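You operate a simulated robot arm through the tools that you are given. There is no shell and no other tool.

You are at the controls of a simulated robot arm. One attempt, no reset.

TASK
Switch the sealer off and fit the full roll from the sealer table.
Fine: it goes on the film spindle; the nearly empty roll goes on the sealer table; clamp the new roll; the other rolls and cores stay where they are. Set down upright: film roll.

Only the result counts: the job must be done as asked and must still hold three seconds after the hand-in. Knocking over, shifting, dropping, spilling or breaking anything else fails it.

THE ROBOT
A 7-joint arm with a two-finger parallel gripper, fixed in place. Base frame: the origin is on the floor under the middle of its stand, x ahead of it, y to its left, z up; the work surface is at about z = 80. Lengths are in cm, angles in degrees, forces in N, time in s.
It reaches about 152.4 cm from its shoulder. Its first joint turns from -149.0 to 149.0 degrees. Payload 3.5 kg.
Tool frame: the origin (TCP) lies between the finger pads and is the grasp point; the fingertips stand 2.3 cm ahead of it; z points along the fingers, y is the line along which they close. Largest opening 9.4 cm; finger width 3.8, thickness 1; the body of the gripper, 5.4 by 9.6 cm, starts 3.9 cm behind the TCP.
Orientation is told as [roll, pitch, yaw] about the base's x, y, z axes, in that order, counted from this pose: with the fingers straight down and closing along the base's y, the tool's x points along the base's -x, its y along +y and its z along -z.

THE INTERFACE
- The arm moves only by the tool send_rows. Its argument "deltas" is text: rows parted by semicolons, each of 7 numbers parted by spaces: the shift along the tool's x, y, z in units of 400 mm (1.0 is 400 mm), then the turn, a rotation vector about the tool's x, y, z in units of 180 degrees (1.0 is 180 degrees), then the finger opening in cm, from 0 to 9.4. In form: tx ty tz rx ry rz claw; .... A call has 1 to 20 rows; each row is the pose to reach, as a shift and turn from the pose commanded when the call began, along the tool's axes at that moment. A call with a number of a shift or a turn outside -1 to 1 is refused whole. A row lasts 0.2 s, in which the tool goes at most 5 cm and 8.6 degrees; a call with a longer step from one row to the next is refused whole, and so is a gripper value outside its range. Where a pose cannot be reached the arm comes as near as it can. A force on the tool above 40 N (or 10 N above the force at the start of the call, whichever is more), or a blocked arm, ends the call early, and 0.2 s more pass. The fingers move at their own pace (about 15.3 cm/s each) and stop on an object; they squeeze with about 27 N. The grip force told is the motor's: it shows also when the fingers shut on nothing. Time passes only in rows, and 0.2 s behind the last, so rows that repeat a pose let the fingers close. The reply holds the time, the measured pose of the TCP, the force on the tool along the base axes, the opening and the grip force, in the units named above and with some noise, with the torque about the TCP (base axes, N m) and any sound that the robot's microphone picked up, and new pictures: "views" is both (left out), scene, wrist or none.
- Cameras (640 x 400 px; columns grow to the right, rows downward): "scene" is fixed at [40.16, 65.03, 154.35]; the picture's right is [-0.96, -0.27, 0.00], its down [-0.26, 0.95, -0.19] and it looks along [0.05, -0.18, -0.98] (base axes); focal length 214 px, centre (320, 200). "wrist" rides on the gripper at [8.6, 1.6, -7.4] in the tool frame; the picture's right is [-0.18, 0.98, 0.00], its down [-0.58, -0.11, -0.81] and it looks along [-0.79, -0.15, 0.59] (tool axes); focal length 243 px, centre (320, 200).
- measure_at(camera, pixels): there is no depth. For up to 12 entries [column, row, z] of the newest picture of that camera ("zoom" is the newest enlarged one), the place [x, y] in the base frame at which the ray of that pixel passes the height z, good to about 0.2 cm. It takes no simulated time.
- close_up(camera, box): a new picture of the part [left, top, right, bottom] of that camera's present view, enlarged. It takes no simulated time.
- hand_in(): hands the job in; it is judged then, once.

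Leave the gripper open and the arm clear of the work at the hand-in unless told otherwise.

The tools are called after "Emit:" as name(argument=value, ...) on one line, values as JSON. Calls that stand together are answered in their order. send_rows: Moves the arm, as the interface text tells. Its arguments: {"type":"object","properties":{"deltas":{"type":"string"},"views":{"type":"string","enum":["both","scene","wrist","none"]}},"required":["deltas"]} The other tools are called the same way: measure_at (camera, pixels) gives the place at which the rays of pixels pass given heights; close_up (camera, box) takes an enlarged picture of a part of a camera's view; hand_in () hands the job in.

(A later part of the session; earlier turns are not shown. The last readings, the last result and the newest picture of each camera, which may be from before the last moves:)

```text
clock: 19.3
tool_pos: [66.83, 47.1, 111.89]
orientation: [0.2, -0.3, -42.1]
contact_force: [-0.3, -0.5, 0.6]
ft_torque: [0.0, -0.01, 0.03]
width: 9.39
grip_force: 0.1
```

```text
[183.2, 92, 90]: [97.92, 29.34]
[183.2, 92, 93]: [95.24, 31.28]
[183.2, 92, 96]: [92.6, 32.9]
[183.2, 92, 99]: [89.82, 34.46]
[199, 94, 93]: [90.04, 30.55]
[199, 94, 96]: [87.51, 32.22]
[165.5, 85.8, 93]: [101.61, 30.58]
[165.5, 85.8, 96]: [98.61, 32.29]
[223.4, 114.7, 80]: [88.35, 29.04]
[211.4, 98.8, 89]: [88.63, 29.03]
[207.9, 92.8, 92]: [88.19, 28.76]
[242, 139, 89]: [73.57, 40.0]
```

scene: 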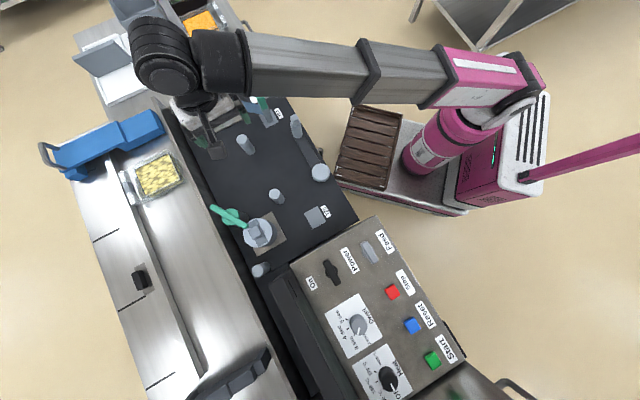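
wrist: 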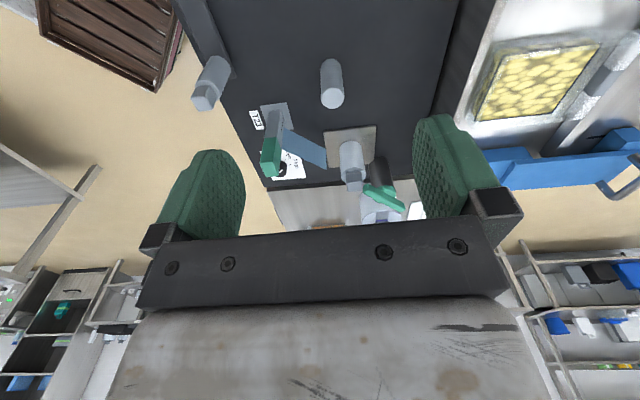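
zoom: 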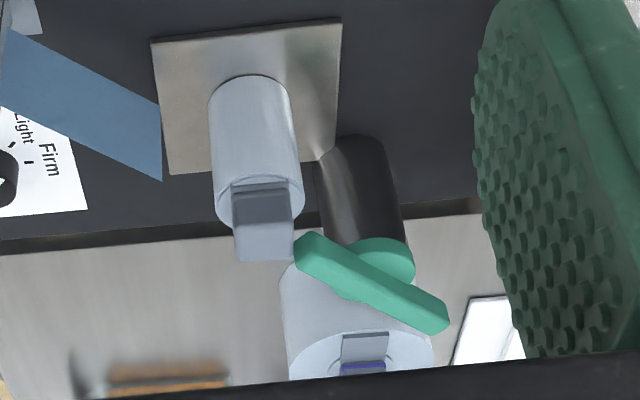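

The two cameras see the clamp along nearly the same line, so this height estimate is poor and I need a side view. I'll check the T23 lever's height first so I can pass it safely.

Emit:
measure_at(camera="scene", pixels=[[268.8, 117.8, 80], [256.2, 87.6, 90], [256.2, 87.6, 95], [256.2, 87.6, 100], [303, 137, 82], [295, 118, 90], [295, 118, 95], [320, 172, 85], [320, 172, 90], [258, 84, 80], [203, 127, 80]])

```text
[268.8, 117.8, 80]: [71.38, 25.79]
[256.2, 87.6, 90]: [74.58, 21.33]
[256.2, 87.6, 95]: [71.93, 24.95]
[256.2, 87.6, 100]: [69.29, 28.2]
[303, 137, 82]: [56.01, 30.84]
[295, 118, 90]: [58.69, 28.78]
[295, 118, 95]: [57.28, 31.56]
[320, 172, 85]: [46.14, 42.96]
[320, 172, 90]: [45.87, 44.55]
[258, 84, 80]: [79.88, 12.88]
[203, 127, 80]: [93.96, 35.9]
```

The lever tops out near z 96, so z 110 clears everything here. I'll move to about (67, 34, 110) at yaw 0 for a side view of the clamp.

Emit:
send_rows(deltas="-0.04 -0.04 0 0 0 -0.039 9.4; -0.08 -0.08 0.01 0 0 -0.078 9.4; -0.12 -0.12 0.02 0 0 -0.117 9.4; -0.16 -0.16 0.03 0 0 -0.156 9.4; -0.2 -0.2 0.04 0 0 -0.195 9.4; -0.24 -0.24 0.047 0 0 -0.2333 9.4; -0.24 -0.24 0.047 0 0 -0.2333 9.4")

```text
clock: 20.9
tool_pos: [67.63, 33.67, 109.9]
orientation: [0.0, -0.4, 0.0]
contact_force: [-0.1, -0.3, 0.5]
ft_torque: [-0.01, 0.02, 0.0]
width: 9.41
grip_force: 0.1
```

scene: 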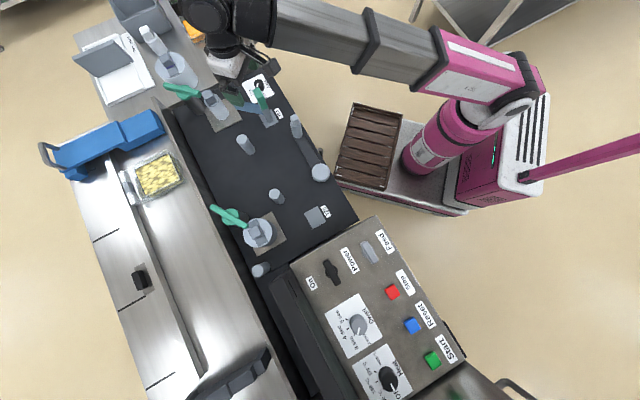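
wrist: 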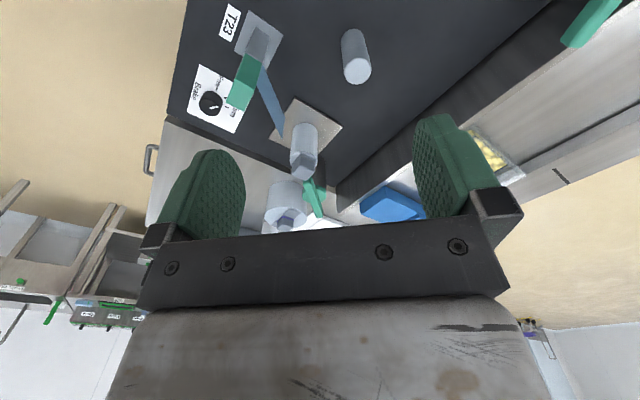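

This is a useful new angle. I'll enlarge the roll and clamp in both cameras.

Emit:
close_up(camera="wrist", box=[250, 90, 370, 230])

Emit:
close_up(camera="scene", box=[150, 40, 260, 140])

Emit:
close_up(camera="wrist", box=[170, 0, 330, 150])

```text
2.86 times, centred on (310, 160) of wrist
```

zoom: 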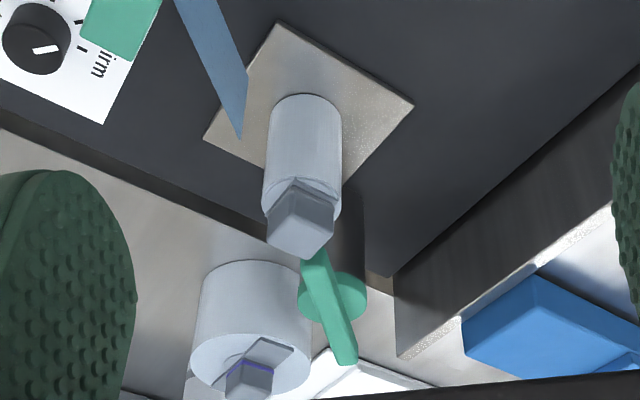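

```text
4.00 times, centred on (205, 90) of scene
```

zoom: 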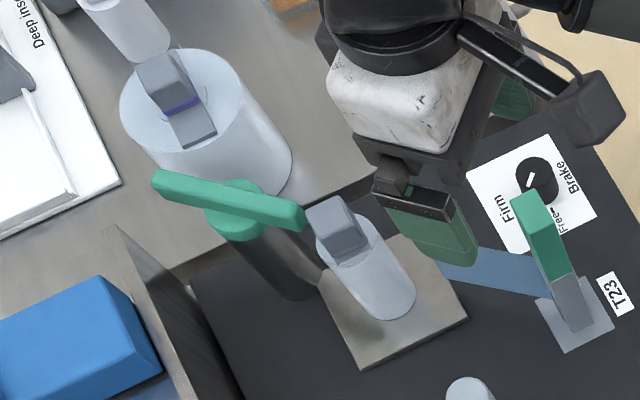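

```text
2.67 times, centred on (250, 75) of wrist
```

zoom: 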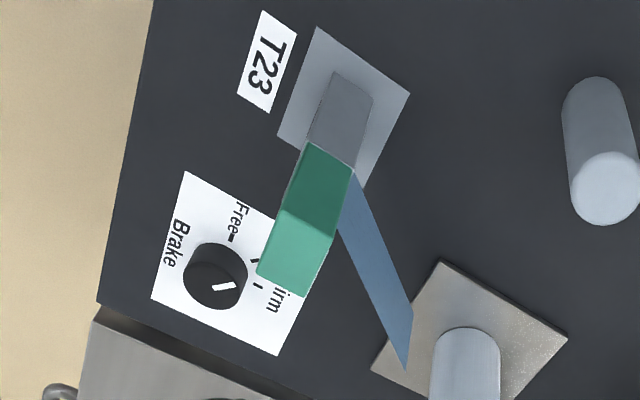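

From this side the clamp separates cleanly from the roll. Now I'll take rays for the clamp cap, bar ends, roll block and plate from both cameras.

Emit:
measure_at(camera="wrist", pixels=[[312.9, 197.3, 90], [312.9, 197.3, 93], [312.9, 197.3, 96], [307.2, 179.2, 90], [307.2, 179.2, 93], [318.7, 215.2, 90], [318.7, 215.2, 93], [306, 170, 88], [306, 170, 90], [305, 178, 91], [305, 178, 93]])

Emit:
measure_at(camera="scene", pixels=[[182.3, 89.8, 90], [182.3, 89.8, 93], [182.3, 89.8, 96], [200.75, 94.5, 90], [200.75, 94.5, 93], [163.75, 85, 90], [163.75, 85, 93], [212, 98, 88], [212, 98, 90], [207.5, 93, 91], [207.5, 93, 93]])

```text
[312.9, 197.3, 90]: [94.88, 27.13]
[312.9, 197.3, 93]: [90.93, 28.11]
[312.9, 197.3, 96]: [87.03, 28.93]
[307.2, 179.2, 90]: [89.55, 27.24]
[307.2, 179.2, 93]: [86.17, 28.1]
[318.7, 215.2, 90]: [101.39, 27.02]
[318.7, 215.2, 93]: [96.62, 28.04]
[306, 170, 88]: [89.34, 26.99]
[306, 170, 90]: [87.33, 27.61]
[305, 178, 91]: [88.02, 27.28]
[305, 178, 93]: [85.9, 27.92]
```

```text
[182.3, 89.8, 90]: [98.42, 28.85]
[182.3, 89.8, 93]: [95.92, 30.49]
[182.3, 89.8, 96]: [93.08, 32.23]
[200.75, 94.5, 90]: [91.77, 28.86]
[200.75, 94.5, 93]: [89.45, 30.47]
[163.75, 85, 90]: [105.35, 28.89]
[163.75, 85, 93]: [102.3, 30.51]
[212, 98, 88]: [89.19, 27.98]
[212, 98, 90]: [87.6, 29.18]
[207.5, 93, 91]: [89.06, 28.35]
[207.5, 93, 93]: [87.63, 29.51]
```

Some of my pixel picks were off. I'll check both cameras against flat points, the plate corners at z of about 80.5, and redo the roll top.

Emit:
measure_at(camera="wrist", pixels=[[295.3, 97.7, 80.5], [342.2, 126.75, 80.5], [269, 138.3, 80.5], [304, 157, 88], [304, 157, 89], [303, 171.2, 91], [303, 171.2, 92], [303, 171.2, 93]])

Emit:
measure_at(camera="scene", pixels=[[242.4, 119.2, 80.5], [217, 131.9, 80.5], [204.5, 108.3, 80.5], [229.8, 96.2, 80.5], [197.5, 111.3, 80], [223.4, 114.7, 80.5]])

```text
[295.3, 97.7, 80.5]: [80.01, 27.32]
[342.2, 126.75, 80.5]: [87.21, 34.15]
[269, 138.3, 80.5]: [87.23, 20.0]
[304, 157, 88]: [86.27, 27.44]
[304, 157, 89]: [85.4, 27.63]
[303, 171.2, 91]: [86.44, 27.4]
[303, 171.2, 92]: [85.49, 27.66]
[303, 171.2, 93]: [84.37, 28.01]
```

```text
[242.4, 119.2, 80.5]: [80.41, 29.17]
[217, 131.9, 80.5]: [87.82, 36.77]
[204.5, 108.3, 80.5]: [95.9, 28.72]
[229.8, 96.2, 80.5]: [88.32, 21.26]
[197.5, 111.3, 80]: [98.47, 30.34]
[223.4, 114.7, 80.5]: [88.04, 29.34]
```

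The plate corners only agree if the black bed is near z 73, not 80. With that correction the thin roll is at about (92, 26), its top near z 82 and its block top near z 85. The clamp centre is at about (103.4, 25.2) with the bar along x, pointing at the spindle. I'll compare this with the other clamp (bar ends (211,207) and (247,228)) and measure the full roll and table.

Emit:
measure_at(camera="scene", pixels=[[210.8, 206.6, 83.4], [247.1, 228, 83.4], [229, 217.3, 83.4], [257.1, 233.2, 82.3], [163.75, 85, 83.4], [200.75, 94.5, 83.4], [182.3, 89.8, 83.4], [211.4, 98.8, 82.3], [223.4, 114.7, 73], [171, 66.5, 82.3], [268.8, 117.8, 73], [280, 198.9, 73]])

```text
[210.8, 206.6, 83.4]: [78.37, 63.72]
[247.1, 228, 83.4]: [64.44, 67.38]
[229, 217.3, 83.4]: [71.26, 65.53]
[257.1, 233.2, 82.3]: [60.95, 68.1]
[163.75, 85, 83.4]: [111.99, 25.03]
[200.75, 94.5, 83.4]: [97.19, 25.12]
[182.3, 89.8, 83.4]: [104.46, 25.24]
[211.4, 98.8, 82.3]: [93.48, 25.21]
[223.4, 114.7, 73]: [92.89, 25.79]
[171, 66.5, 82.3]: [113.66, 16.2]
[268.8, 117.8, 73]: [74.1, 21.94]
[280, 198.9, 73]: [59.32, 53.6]
```

Both clamp bars point exactly at their spindles, so both are closed. For the film spindle, the clamp centre is about (104.5, 25.2) and the spindle about (93, 25.6). I'll close the fingers and go to yaw -90 above a point beside the clamp bar's roll-side end, at z 100, for a close look first.

Emit:
send_rows(deltas="-0.072 -0.027 0.022 0 0 0.0455 9.4; -0.143 -0.053 0.045 0 0 0.091 6; -0.214 -0.08 0.067 0 0 0.1365 3; -0.286 -0.106 0.09 0 0 0.182 0; -0.357 -0.133 0.112 0 0 0.2275 0; -0.428 -0.16 0.135 0 0 0.273 0; -0.5 -0.186 0.157 0 0 0.3185 0; -0.571 -0.213 0.18 0 0 0.364 0; -0.643 -0.239 0.202 0 0 0.4095 0; -0.714 -0.266 0.225 0 0 0.455 0; -0.785 -0.2925 0.2475 0 0 0.5 0; -0.785 -0.2925 0.2475 0 0 0.5 0")

```text
clock: 23.5
tool_pos: [99.04, 22.09, 100.48]
orientation: [0.4, 0.0, -90.2]
contact_force: [0.2, 0.3, -0.3]
ft_torque: [-0.01, 0.02, 0.01]
width: 0.0
grip_force: 27.2
```

scene: 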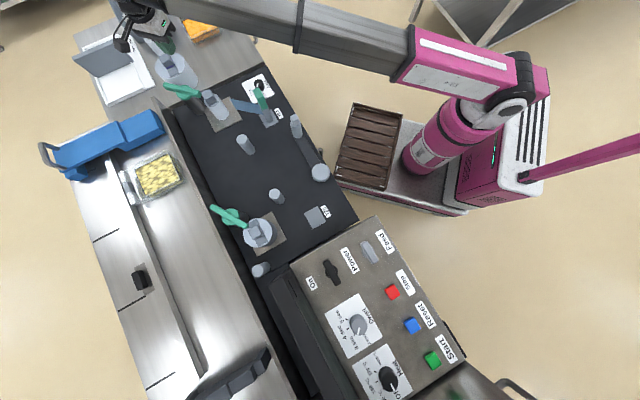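
wrist: 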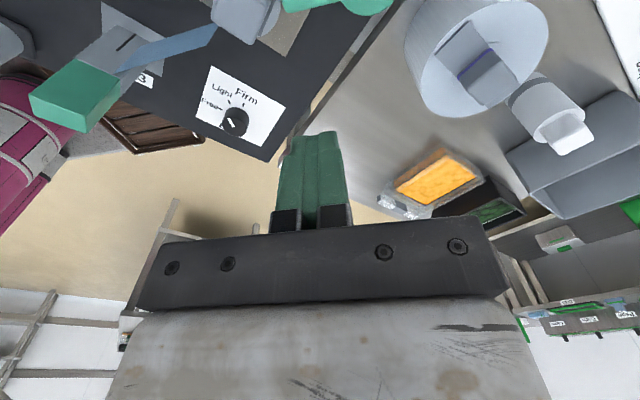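

The yaw -90 pose is reachable. The wrist view shows the thin roll at the top (245,15), the clamp at (330,3) and the full roll at (475,55). I'll enlarge them and take rays for triangulation.

Emit:
close_up(camera="wrist", box=[200, 0, 440, 130])

Emit:
close_up(camera="wrist", box=[380, 0, 620, 180])

Emit:
close_up(camera="scene", box=[100, 0, 240, 130])

Emit:
measure_at(camera="wrist", pixels=[[476, 56, 80], [476, 56, 82], [476, 56, 84], [490, 75, 84], [490, 75, 87], [240, 22, 84], [240, 22, 86], [328, 3, 82], [328, 3, 84], [287, 102, 73]])

```text
2.67 times, centred on (320, 65) of wrist
```

zoom: 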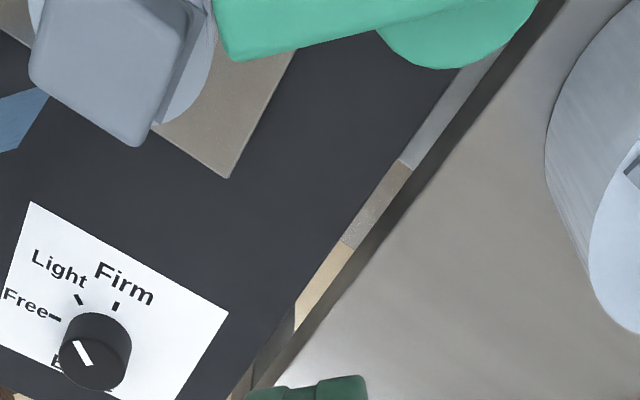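

```text
2.22 times, centred on (500, 90) of wrist
```

zoom: 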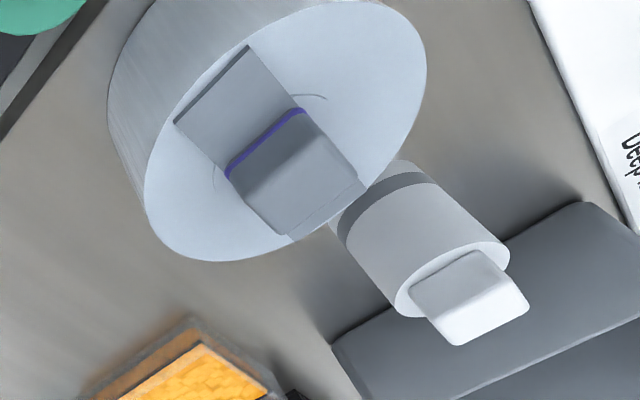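

```text
3.08 times, centred on (170, 65) of scene
```

zoom: 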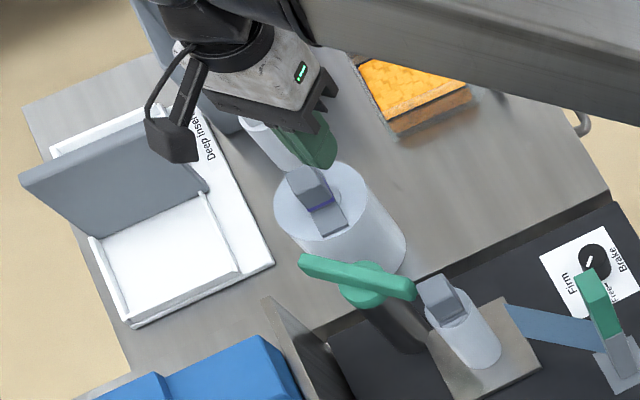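

```text
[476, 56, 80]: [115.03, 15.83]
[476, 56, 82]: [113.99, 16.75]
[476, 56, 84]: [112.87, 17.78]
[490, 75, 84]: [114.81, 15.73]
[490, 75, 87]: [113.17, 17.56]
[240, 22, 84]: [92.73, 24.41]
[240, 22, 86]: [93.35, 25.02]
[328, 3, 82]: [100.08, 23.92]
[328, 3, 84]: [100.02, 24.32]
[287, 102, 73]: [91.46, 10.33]
```

The full roll's centre triangulates to about (115, 16) with its top near z 81.3. The clamp bar's near edge is at y of about 24.3. I'll lower the closed fingers beside the bar at (99, 21.2) so the tips sit at about z 81.6.

Emit:
send_rows(deltas="-0.0225 0 0.1 0 0 0 0; -0.0225 0 0.2 0 0 0 0; -0.0225 0 0.3 0 0 0 0; -0.0225 0 0.36 0 0 0 0; -0.0225 0 0.4125 0 0 0 0; -0.0225 0 0.4125 0 0 0 0")

```text
clock: 25.0
tool_pos: [98.99, 21.12, 84.3]
orientation: [0.7, 0.0, -90.0]
contact_force: [-1.3, -2.5, 12.6]
ft_torque: [0.14, 0.09, 0.03]
width: 0.0
grip_force: 26.7
stopped in row 6: the force on the tool passed its limit at 42 N (the readings are from after the stop); the commanded pose is now the measured one
```

scene: 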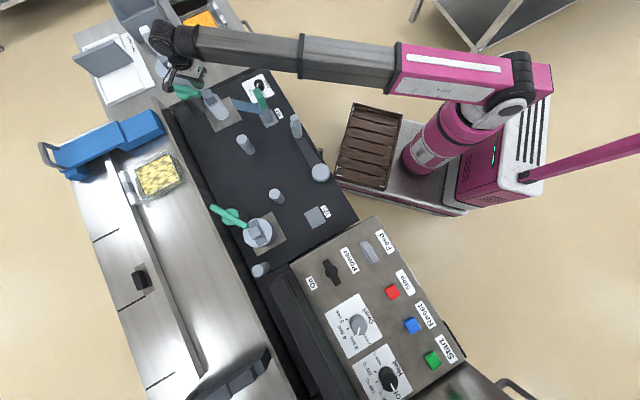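
wrist: 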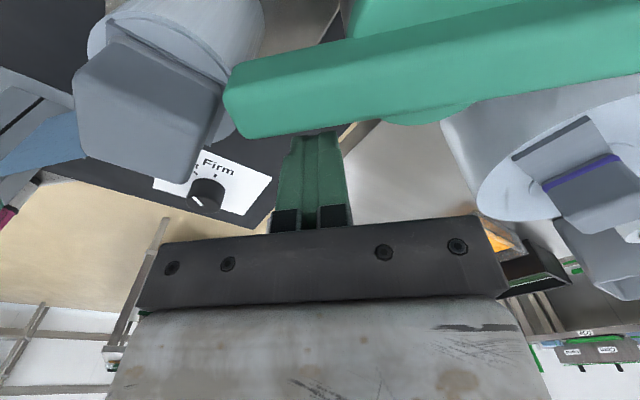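

The tips met something with a vertical force at z of about 82, sooner than expected. I'll zoom in on the fingertip to see what it rests on.

Emit:
close_up(camera="wrist", box=[220, 80, 420, 205])

Emit:
close_up(camera="scene", box=[150, 50, 240, 130])

```text
3.20 times, centred on (320, 142) of wrist
```

zoom: 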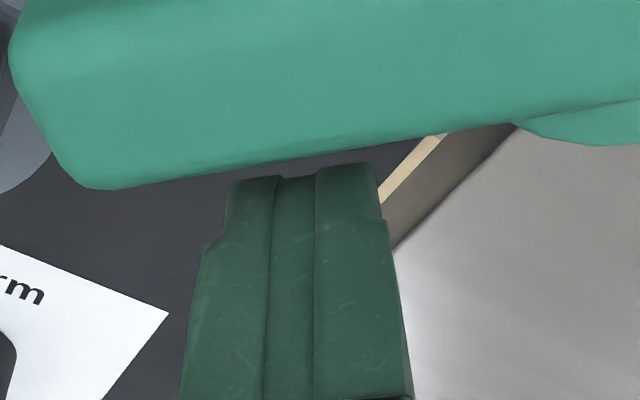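

```text
5.00 times, centred on (195, 90) of scene
```

zoom: 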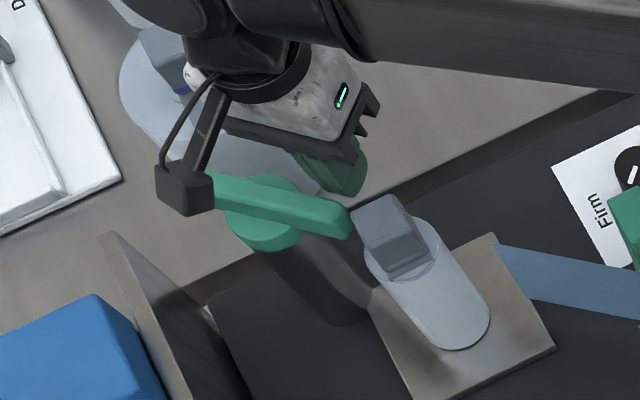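

The rays put the bar top at z of about 84.5, so tips at z 82.7 still overlap it well. I'll rise 0.7 cm off the contact and then push the roll-side end toward +y, stopping early if the force builds.

Emit:
send_rows(deltas="0 0 -0.0175 -0.003 0 0 0; 0.02 0 -0.0175 -0.003 0 0 0; 0.042 0 -0.0175 -0.003 0 0 0; 0.056 -0.01 -0.0175 -0.003 0 0 0; 0.071 -0.02 -0.0175 -0.003 0 0 0")

```text
clock: 26.1
tool_pos: [98.9, 22.51, 84.93]
orientation: [1.6, -0.7, -90.7]
contact_force: [5.6, -19.4, -2.1]
ft_torque: [-0.02, -0.01, 0.15]
width: 0.03
grip_force: 27.3
stopped in row 5: the force on the tool passed its limit at 49 N (the readings are from after the stop); the commanded pose is now the measured one
```

scene: 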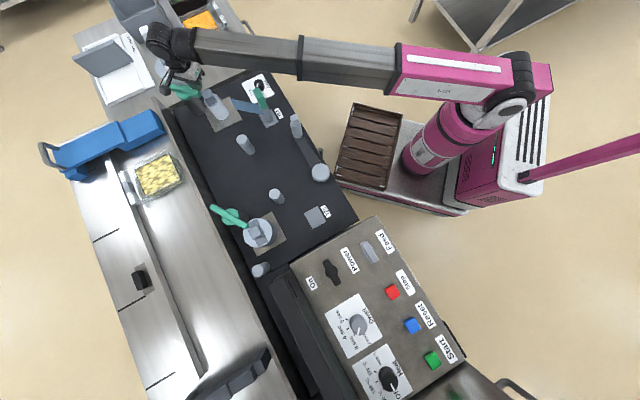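
wrist: 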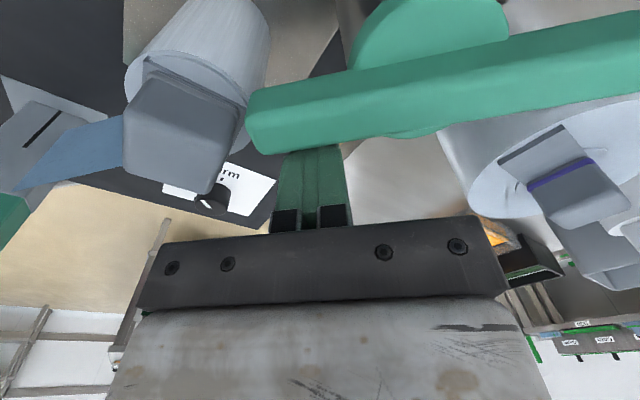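

The bar doesn't give in that direction either, with 49 N on the tool. The clamp must open the other way. I'll back off, rise to z 93 and level the tool.

Emit:
send_rows(deltas="-0.04 0 0 0.0039 -0.0089 0.0039 0; -0.04 0 -0.1 0.0039 -0.0089 0.0039 0; -0.04 0 -0.2 0.0039 -0.0089 0.0039 0; -0.04 0 -0.2 0.0039 -0.0089 0.0039 0")

```text
clock: 27.1
tool_pos: [98.84, 21.12, 92.85]
orientation: [0.7, -2.1, -91.2]
contact_force: [-1.0, 0.0, -0.4]
ft_torque: [0.02, 0.0, -0.02]
width: 0.01
grip_force: 26.7
```

scene: 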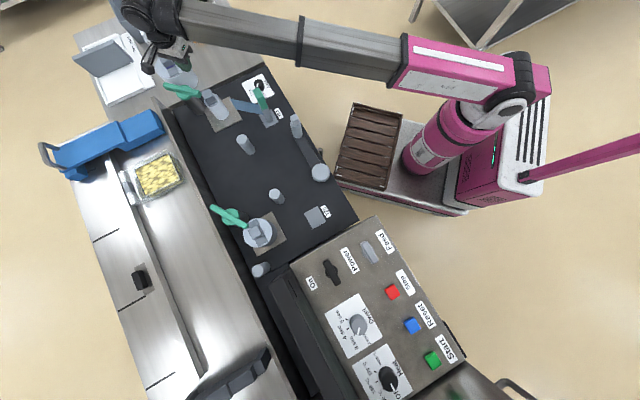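
wrist: 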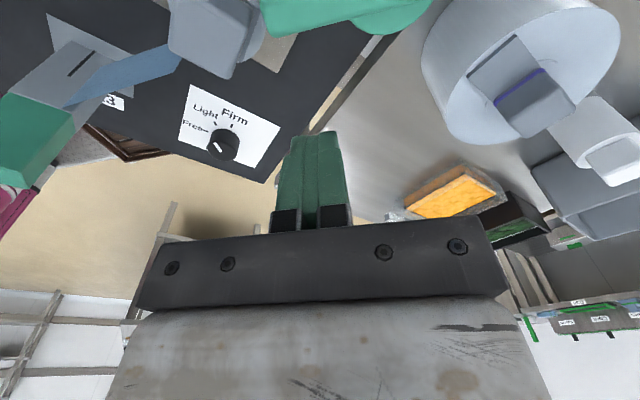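

I had the tilt convention wrong. The reading is roll and pitch before yaw, so correcting means +roll about tool x and -pitch about tool y. I'll level the tool properly first.

Emit:
send_rows(deltas="0 0 0 0.0039 0.0117 0 0; 0 0 0 0.0039 0.0117 0 0", views="none")

```text
clock: 27.6
tool_pos: [98.74, 21.13, 92.87]
orientation: [0.1, 0.1, -91.2]
contact_force: [-0.1, -0.7, 1.1]
ft_torque: [-0.01, -0.02, 0.01]
width: 0.0
grip_force: 27.7
```

The tool is level. At z 93 I'll turn to yaw -30 and move to (108.8, 21.8), beside the bar's outer end, so the camera stays over the bed side.

Emit:
send_rows(deltas="0.003 0.031 0 0 0 -0.0425 0; 0.006 0.062 0 0 0 -0.085 0; 0.009 0.093 0 0 0 -0.1275 0; 0.012 0.124 0 0 0 -0.17 0; 0.015 0.155 0 0 0 -0.2125 0; 0.018 0.186 0 0 0 -0.255 0; 0.02 0.217 0 0 0 -0.2975 0; 0.0225 0.2486 0 0 0 -0.34 0; 0.0225 0.2486 0 0 0 -0.34 0")

```text
clock: 29.6
tool_pos: [108.72, 22.05, 92.91]
orientation: [0.2, 0.0, -29.8]
contact_force: [0.1, 0.5, -0.4]
ft_torque: [-0.02, 0.0, -0.01]
width: 0.0
grip_force: 27.3
```

scene: 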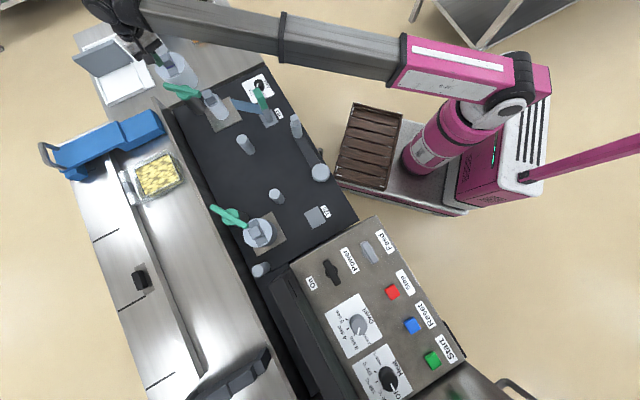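
wrist: 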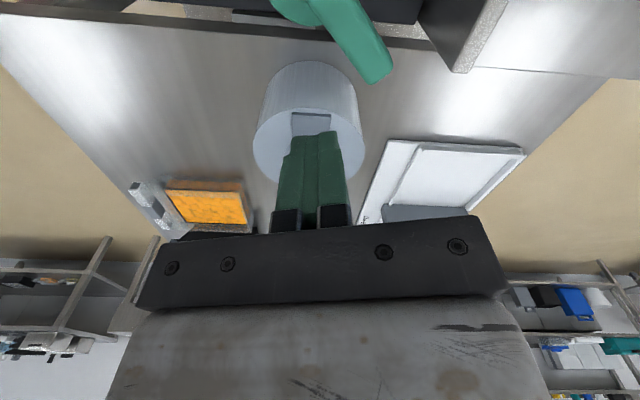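

The camera confirms the bar's outer end at about (110.6, 25.4). I'll lower to z 85, with tips near z 82.7, beside the outer end.

Emit:
send_rows(deltas="0 0 0.07 0 0 0 0; 0 0 0.14 0 0 0 0; 0 0 0.1975 0 0 0 0; 0 0 0.1975 0 0 0 0")

```text
clock: 30.6
tool_pos: [108.52, 22.22, 84.93]
orientation: [0.1, 0.0, -30.0]
contact_force: [-0.9, -0.3, 0.6]
ft_torque: [0.01, 0.0, 0.03]
width: 0.03
grip_force: 26.9
```

scene: 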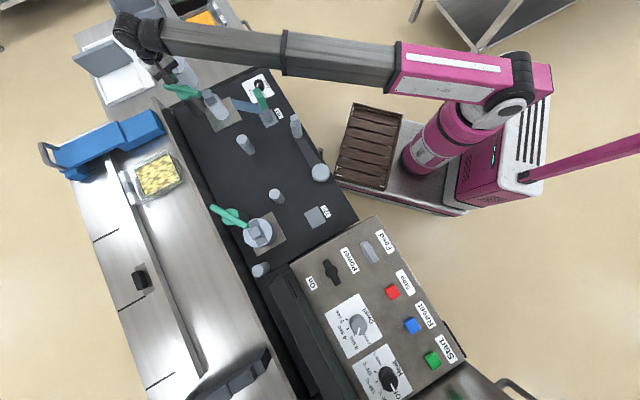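
wrist: 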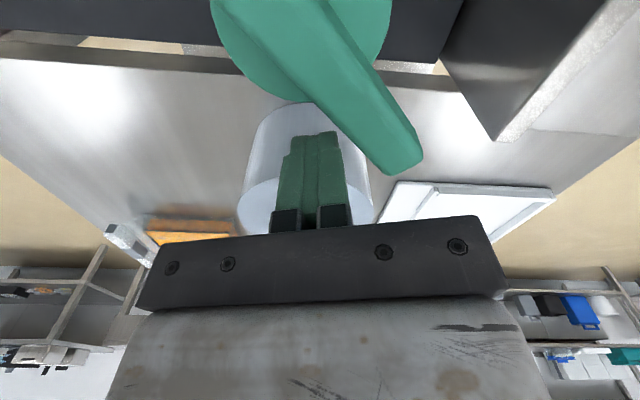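

The finger sits beside the outer end, with the bar to its +y side. I'll push gently toward +y for about the first 30 degrees of an anticlockwise turn.

Emit:
send_rows(deltas="0.0063 0.016 0 0 0 0 0; 0.0035 0.035 0 0 0 0 0; 0.0008 0.0553 0 0 0 0 0; 0.0153 0.0905 0 0 0 0 0; 0.0153 0.0905 0 0 0 0 0")

```text
clock: 31.9
tool_pos: [109.86, 25.48, 84.98]
orientation: [0.0, 0.0, -30.0]
contact_force: [1.7, -0.3, -0.1]
ft_torque: [-0.01, 0.03, 0.0]
width: 0.0
grip_force: 26.9
```

scene: 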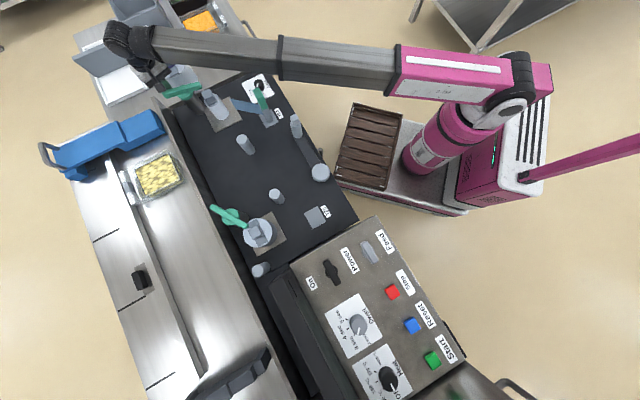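
wrist: 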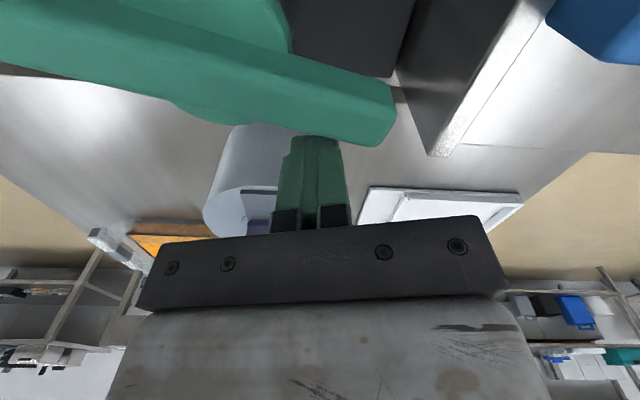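

The clamp turns freely anticlockwise, and the wall nearby tops out near z 81, below my fingertips. I'll continue the arc to about 90 degrees.

Emit:
send_rows(deltas="0.0143 0.011 0 0 0 0 0; 0.0287 0.0221 0 0 0 0 0; 0.046 0.036 0 0 0 0 0; 0.064 0.0508 0 0 0 0 0; 0.08 0.0615 0 0 0 0 0; 0.0967 0.0723 0 0 0 0 0; 0.115 0.0735 0 0 0 0 0; 0.1337 0.0741 0 0 0 0 0; 0.1337 0.0741 0 0 0 0 0")

```text
clock: 33.9
tool_pos: [107.0, 30.47, 85.03]
orientation: [0.1, -0.2, -30.1]
contact_force: [20.4, -9.7, 1.5]
ft_torque: [0.02, 0.0, 0.24]
width: 0.0
grip_force: 26.8
```

scene: 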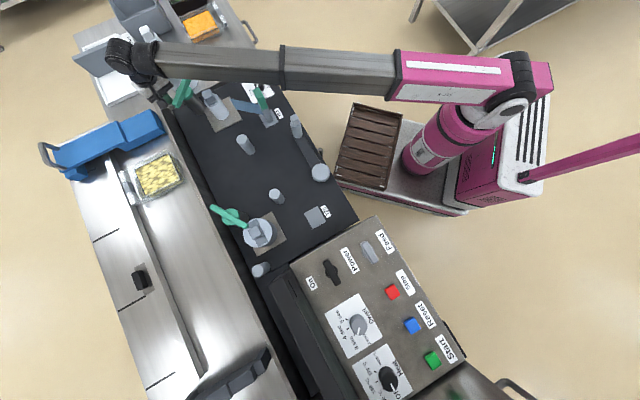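
wrist: 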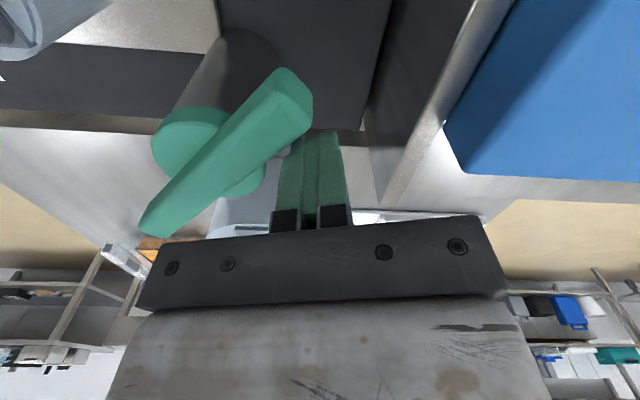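

The force rose to about 22 N at the end, so the clamp is against its open stop. I'll back off and lift to z 97, opening the gripper.

Emit:
send_rows(deltas="-0.04 0 0 0 0 0 0; -0.05 0 -0.1 0 0 0 0; -0.05 0 -0.2 0 0 0 0; -0.05 0 -0.3 0 0 0 9.4; -0.05 0 -0.3 0 0 0 9.4")

```text
clock: 35.0
tool_pos: [108.6, 29.67, 97.06]
orientation: [0.0, 0.0, -30.0]
contact_force: [-0.5, 0.2, -0.6]
ft_torque: [0.03, -0.01, 0.0]
width: 9.41
grip_force: 0.0
```

scene: 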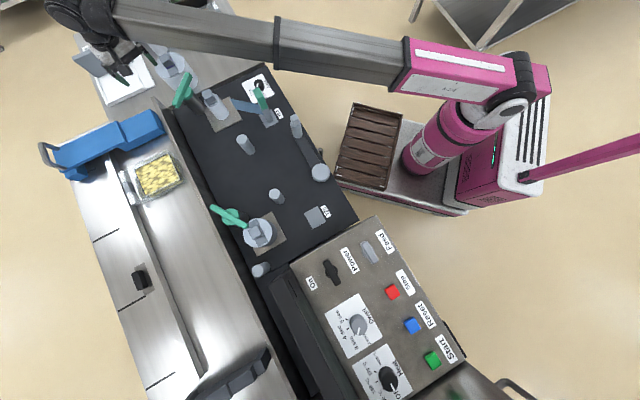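
wrist: 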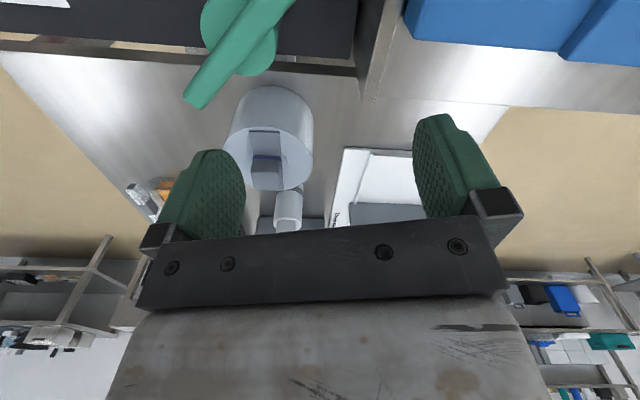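

The clamp bar is swung clear. I'll zoom in on the scene and measure the free space on the steel table at z 73 for setting the thin roll down.

Emit:
close_up(camera="scene", box=[100, 0, 290, 130])

Emit:
close_up(camera="wrist", box=[160, 60, 440, 235])

Emit:
measure_at(camera="scene", pixels=[[225, 58, 73], [215, 65, 73], [205, 45, 73], [240, 60, 73], [258, 68, 73], [240, 20, 73], [215, 40, 73], [200, 75, 73], [180, 82, 73], [234, 50, 73]])

```text
3.08 times, centred on (195, 65) of scene
```

zoom: 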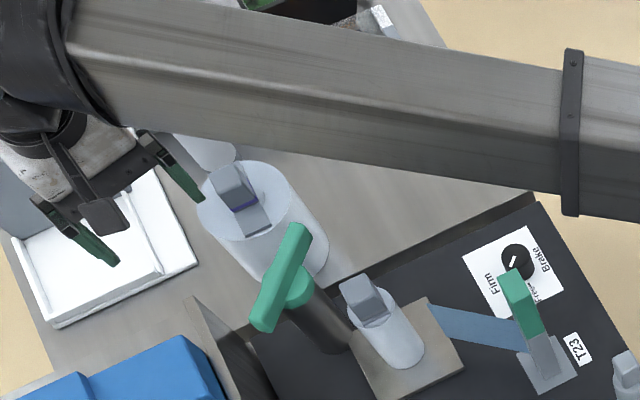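

```text
2.29 times, centred on (300, 148) of wrist
```

zoom: 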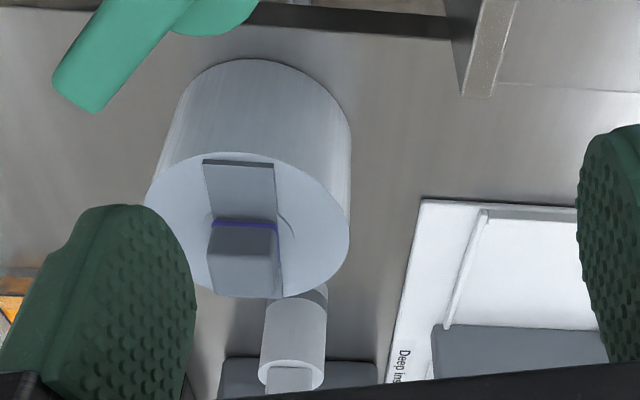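

```text
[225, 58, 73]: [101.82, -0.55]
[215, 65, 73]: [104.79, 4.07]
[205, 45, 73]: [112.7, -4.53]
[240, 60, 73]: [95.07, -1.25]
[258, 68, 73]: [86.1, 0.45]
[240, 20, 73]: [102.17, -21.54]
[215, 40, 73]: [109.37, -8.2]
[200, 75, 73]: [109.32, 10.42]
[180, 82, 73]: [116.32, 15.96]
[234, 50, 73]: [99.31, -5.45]
```

The thin roll's block centre triangulates to (93.9, 25.6) with its top at z 84.9, and the plate centre is (93.0, 25.3). The film strip beside it tops out at z 80.5. I'll move above the thin roll at yaw -42, gripper open, z 97, to check alignment from close up.

Emit:
send_rows(deltas="0.069 -0.07 0 0 0 0.0167 9.4; 0.137 -0.14 0 0 0 0.0333 9.4; 0.206 -0.21 0 0 0 0.05 9.4; 0.2748 -0.279 0 0 0 0.0667 9.4; 0.2748 -0.279 0 0 0 0.0667 9.4")

```text
clock: 36.2
tool_pos: [93.36, 25.7, 97.06]
orientation: [0.1, 0.1, -42.1]
contact_force: [0.0, -0.4, -0.1]
ft_torque: [0.01, 0.02, 0.03]
width: 9.42
grip_force: 0.0
```

scene: 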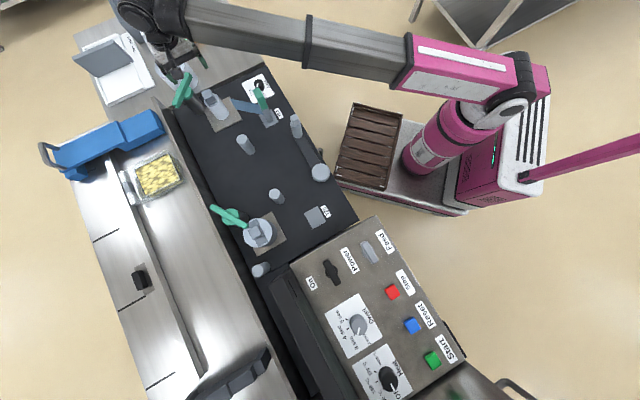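
wrist: 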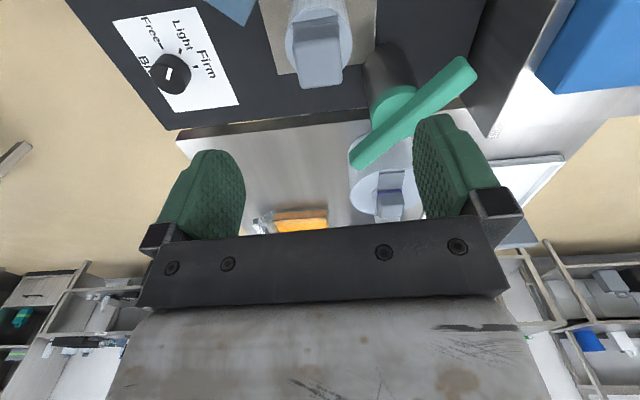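

The block sits right under the TCP, at (93.35, 25.5) against TCP (93.4, 25.7), with faces aligned to the fingers. I'll lower to z 84.7 with the fingers open around it.

Emit:
send_rows(deltas="0 0 0.1 0 0 0 9.4; 0 0 0.2 0 0 0 9.4; 0 0 0.27 0 0 0 9.4; 0 0 0.309 0 0 0 9.4; 0 0 0.309 0 0 0 9.4")

```text
clock: 37.5
tool_pos: [93.41, 25.57, 84.53]
orientation: [0.1, -0.1, -42.0]
contact_force: [-0.4, -0.3, 0.4]
ft_torque: [0.01, 0.03, 0.0]
width: 9.39
grip_force: 0.2
```

scene: 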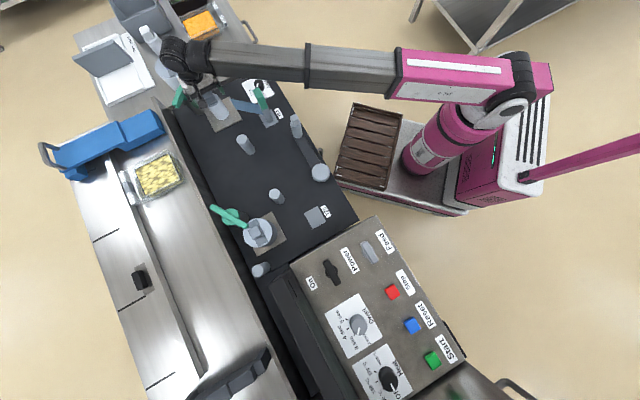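
wrist: 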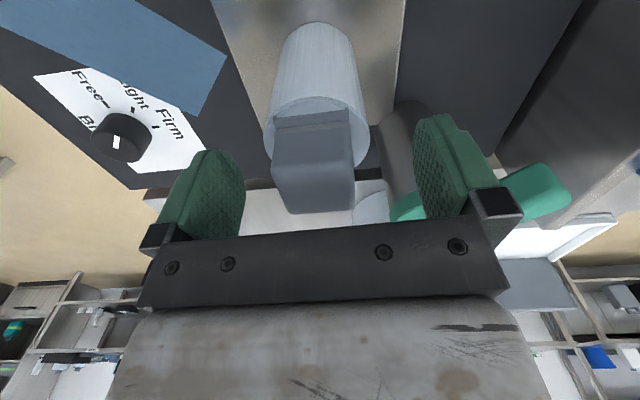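

There was no contact, and the block stands between the fingers with the tips level with its base. Closing the gripper.

Emit:
send_rows(deltas="0 0 0 0 0 0 0; 0 0 0 0 0 0 0; 0 0 0 0 0 0 0")

```text
clock: 38.2
tool_pos: [93.4, 25.49, 84.51]
orientation: [0.1, 0.0, -41.9]
contact_force: [0.3, -0.5, 0.5]
ft_torque: [-0.06, 0.01, 0.01]
width: 3.56
grip_force: 26.8
```

scene: 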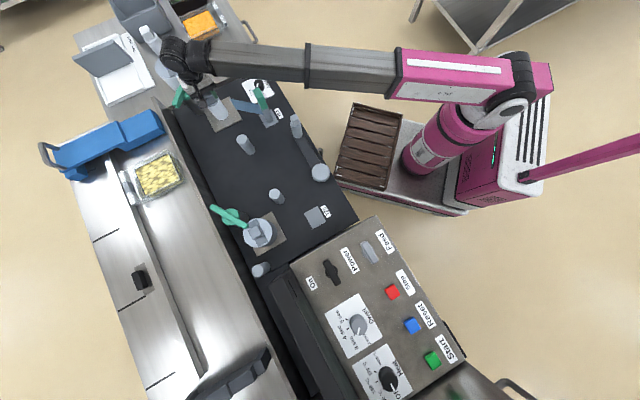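
wrist: 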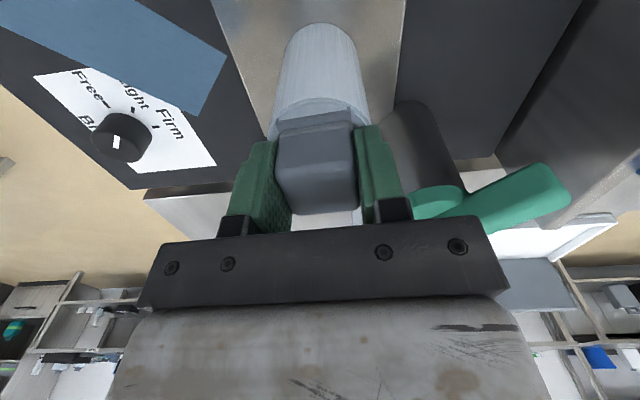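

The gripper holds the block at 3.56 cm. I'll lift straight up, slowly at first, to check the roll comes free.

Emit:
send_rows(deltas="0 0 -0.02 0 0 0 0; 0 0 -0.05 0 0 0 0; 0 0 -0.09 0 0 0 0; 0 0 -0.13 0 0 0 0; 0 0 -0.13 0 0 0 0")

```text
clock: 39.5
tool_pos: [93.38, 25.56, 89.76]
orientation: [0.1, 0.0, -42.0]
contact_force: [0.6, 0.5, -1.5]
ft_torque: [-0.03, 0.01, -0.02]
width: 3.55
grip_force: 26.8
```

scene: 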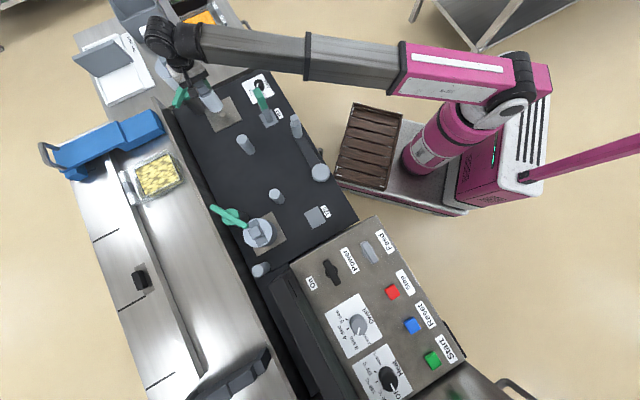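
wrist: 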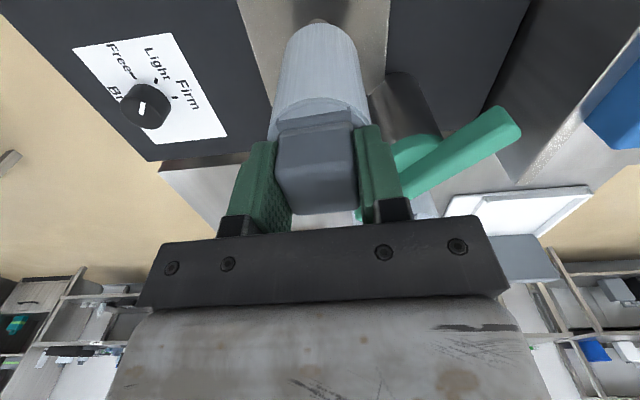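

The roll comes up easily and the spindle pin shows beneath it. I'll lift to z 101, then carry it over the free part of the steel table at about (104.6, 3.5).

Emit:
send_rows(deltas="0 0 -0.1 0 0 0 0; 0 0 -0.2 0 0 0 0; 0 0 -0.282 0 0 0 0; -0.096 -0.037 -0.282 0 0 0 0; -0.193 -0.074 -0.282 0 0 0 0; -0.289 -0.112 -0.282 0 0 0 0; -0.385 -0.149 -0.282 0 0 0 0; -0.482 -0.186 -0.282 0 0 0 0; -0.578 -0.223 -0.282 0 0 0 0; -0.578 -0.223 -0.282 0 0 0 0")

```text
clock: 41.6
tool_pos: [104.57, 3.18, 101.17]
orientation: [0.1, 0.0, -42.0]
contact_force: [-0.1, 0.9, -0.2]
ft_torque: [-0.02, 0.01, 0.01]
width: 3.57
grip_force: 27.0
```

scene: 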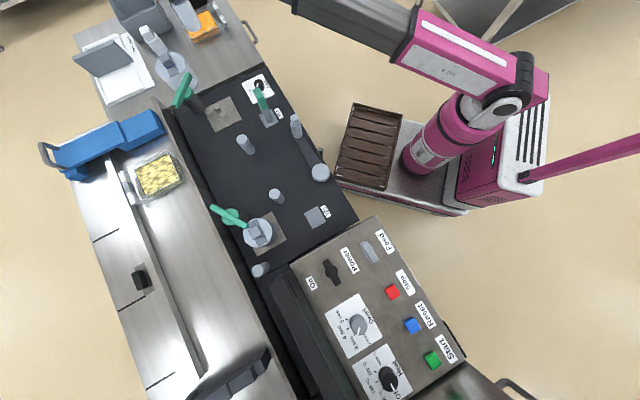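
wrist: 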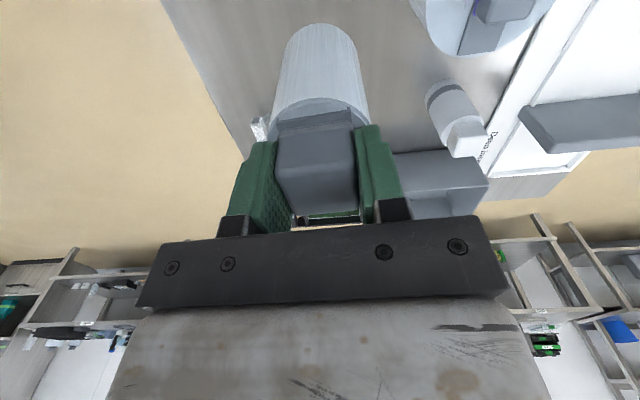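

The roll hangs over the table and the empty spindle plate is visible in the scene at (222,115). I'll zoom in to check the drop zone and the spindle pin.

Emit:
close_up(camera="scene", box=[180, 65, 280, 140])

Emit:
close_up(camera="scene", box=[110, 0, 270, 110])

Emit:
close_up(camera="wrist", box=[200, 0, 600, 240])

```text
5.33 times, centred on (230, 102) of scene
```

zoom: 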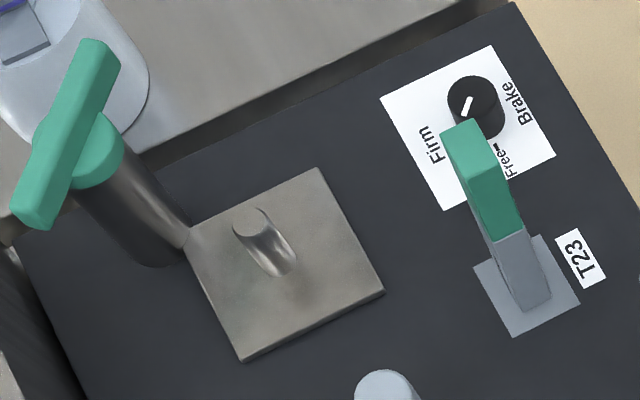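

```text
3.64 times, centred on (190, 55) of scene
```

zoom: 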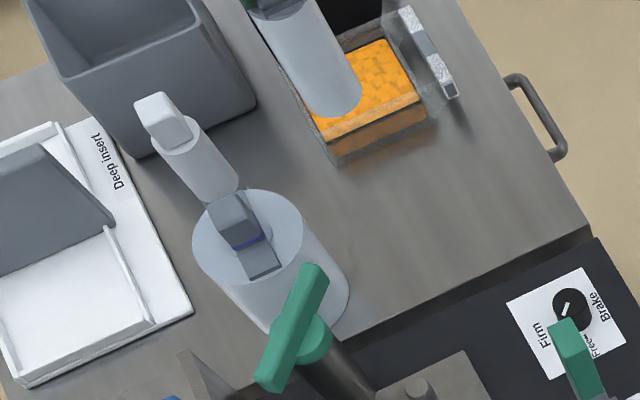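

```text
1.60 times, centred on (400, 120) of wrist
```

zoom: 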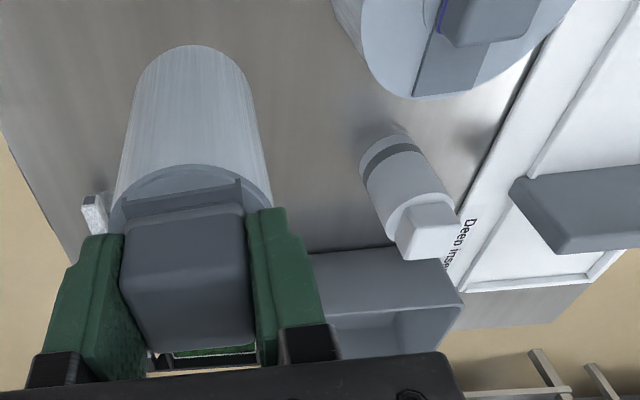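

The drop zone is clear, and the spindle pin stands at about (93.2, 25.7) with its top near z 79. I'll lower the thin roll to z 86.5 first, then feel for the table in small steps.

Emit:
send_rows(deltas="0 0 0.09 0 0 0 0; 0 0 0.18 0 0 0 0; 0 0 0.26 0 0 0 0; 0 0 0.33 0 0 0 0; 0 0 0.3675 0 0 0 0; 0 0 0.3675 0 0 0 0")

```text
clock: 43.0
tool_pos: [104.64, 3.5, 86.49]
orientation: [0.2, 0.0, -42.0]
contact_force: [-1.0, -0.5, -1.9]
ft_torque: [0.0, -0.02, 0.02]
width: 3.56
grip_force: 27.5
```

scene: 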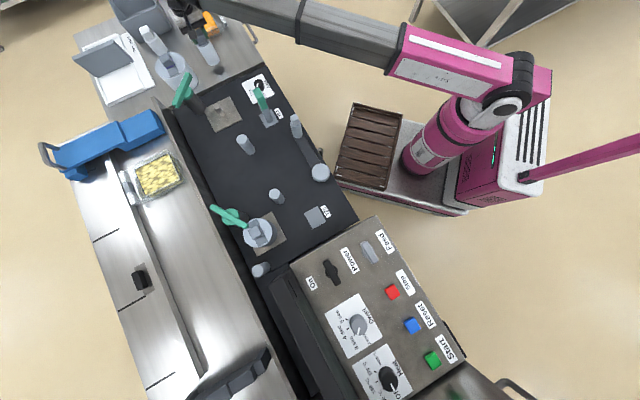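
wrist: 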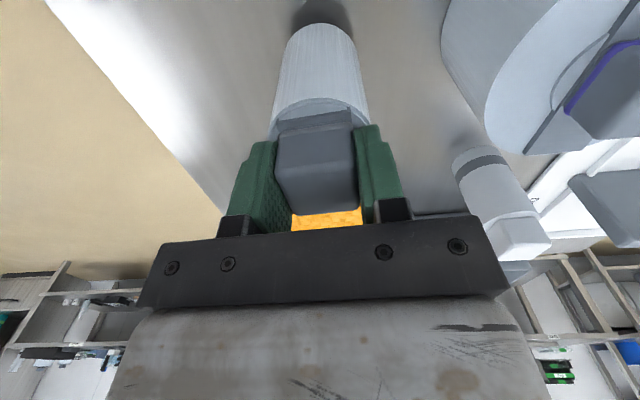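

The roll's shadow is closing in under it. I'll lower 1.6 cm more in small steps.

Emit:
send_rows(deltas="0 0 0.01 0 0 0 0; 0 0 0.02 0 0 0 0; 0 0 0.03 0 0 0 0; 0 0 0.04 0 0 0 0; 0 0 0.04 0 0 0 0", views="wrist")

```text
clock: 44.2
tool_pos: [104.5, 3.54, 84.96]
orientation: [0.2, 0.0, -42.1]
contact_force: [0.8, -0.4, -0.8]
ft_torque: [-0.02, -0.01, 0.03]
width: 3.56
grip_force: 26.7
```

wrist: 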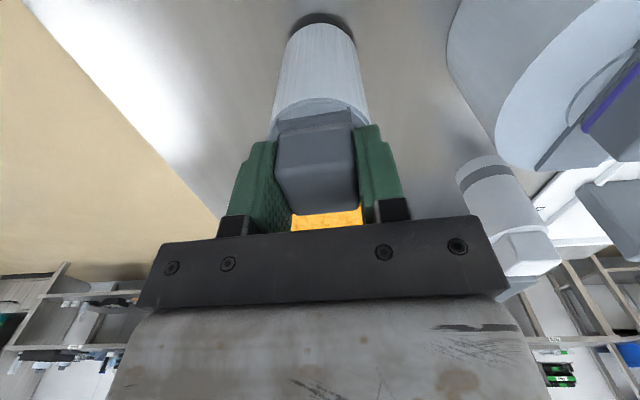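

No contact yet, and the shadow has nearly met the roll. I'll take 1 cm more in 0.25 cm steps.

Emit:
send_rows(deltas="0 0 0.00625 0 0 0 0; 0 0 0.0125 0 0 0 0; 0 0 0.01875 0 0 0 0; 0 0 0.025 0 0 0 0", views="wrist")

```text
clock: 45.2
tool_pos: [104.66, 3.36, 83.64]
orientation: [0.2, -0.1, -42.0]
contact_force: [0.5, -0.3, -1.4]
ft_torque: [-0.01, 0.01, 0.04]
width: 3.57
grip_force: 27.2
```

wrist: 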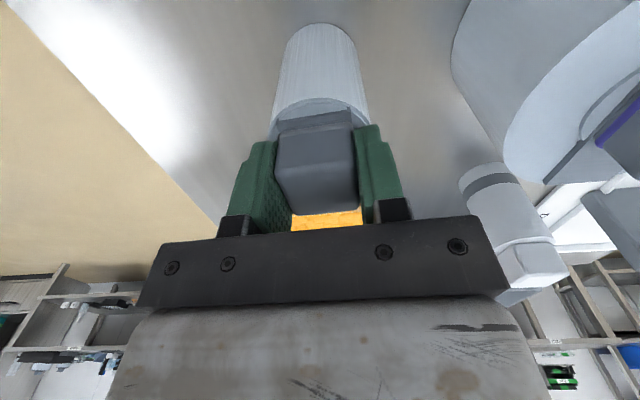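

Still no load on the tool at z 83.6. Three more small steps.

Emit:
send_rows(deltas="0 0 0.005 0 0 0 0; 0 0 0.01 0 0 0 0; 0 0 0.01 0 0 0 0", views="none")

```text
clock: 46.0
tool_pos: [104.58, 3.51, 83.49]
orientation: [0.1, -0.1, -42.0]
contact_force: [3.5, 3.5, 23.1]
ft_torque: [-0.03, -0.03, 0.1]
width: 3.59
grip_force: 27.4
```

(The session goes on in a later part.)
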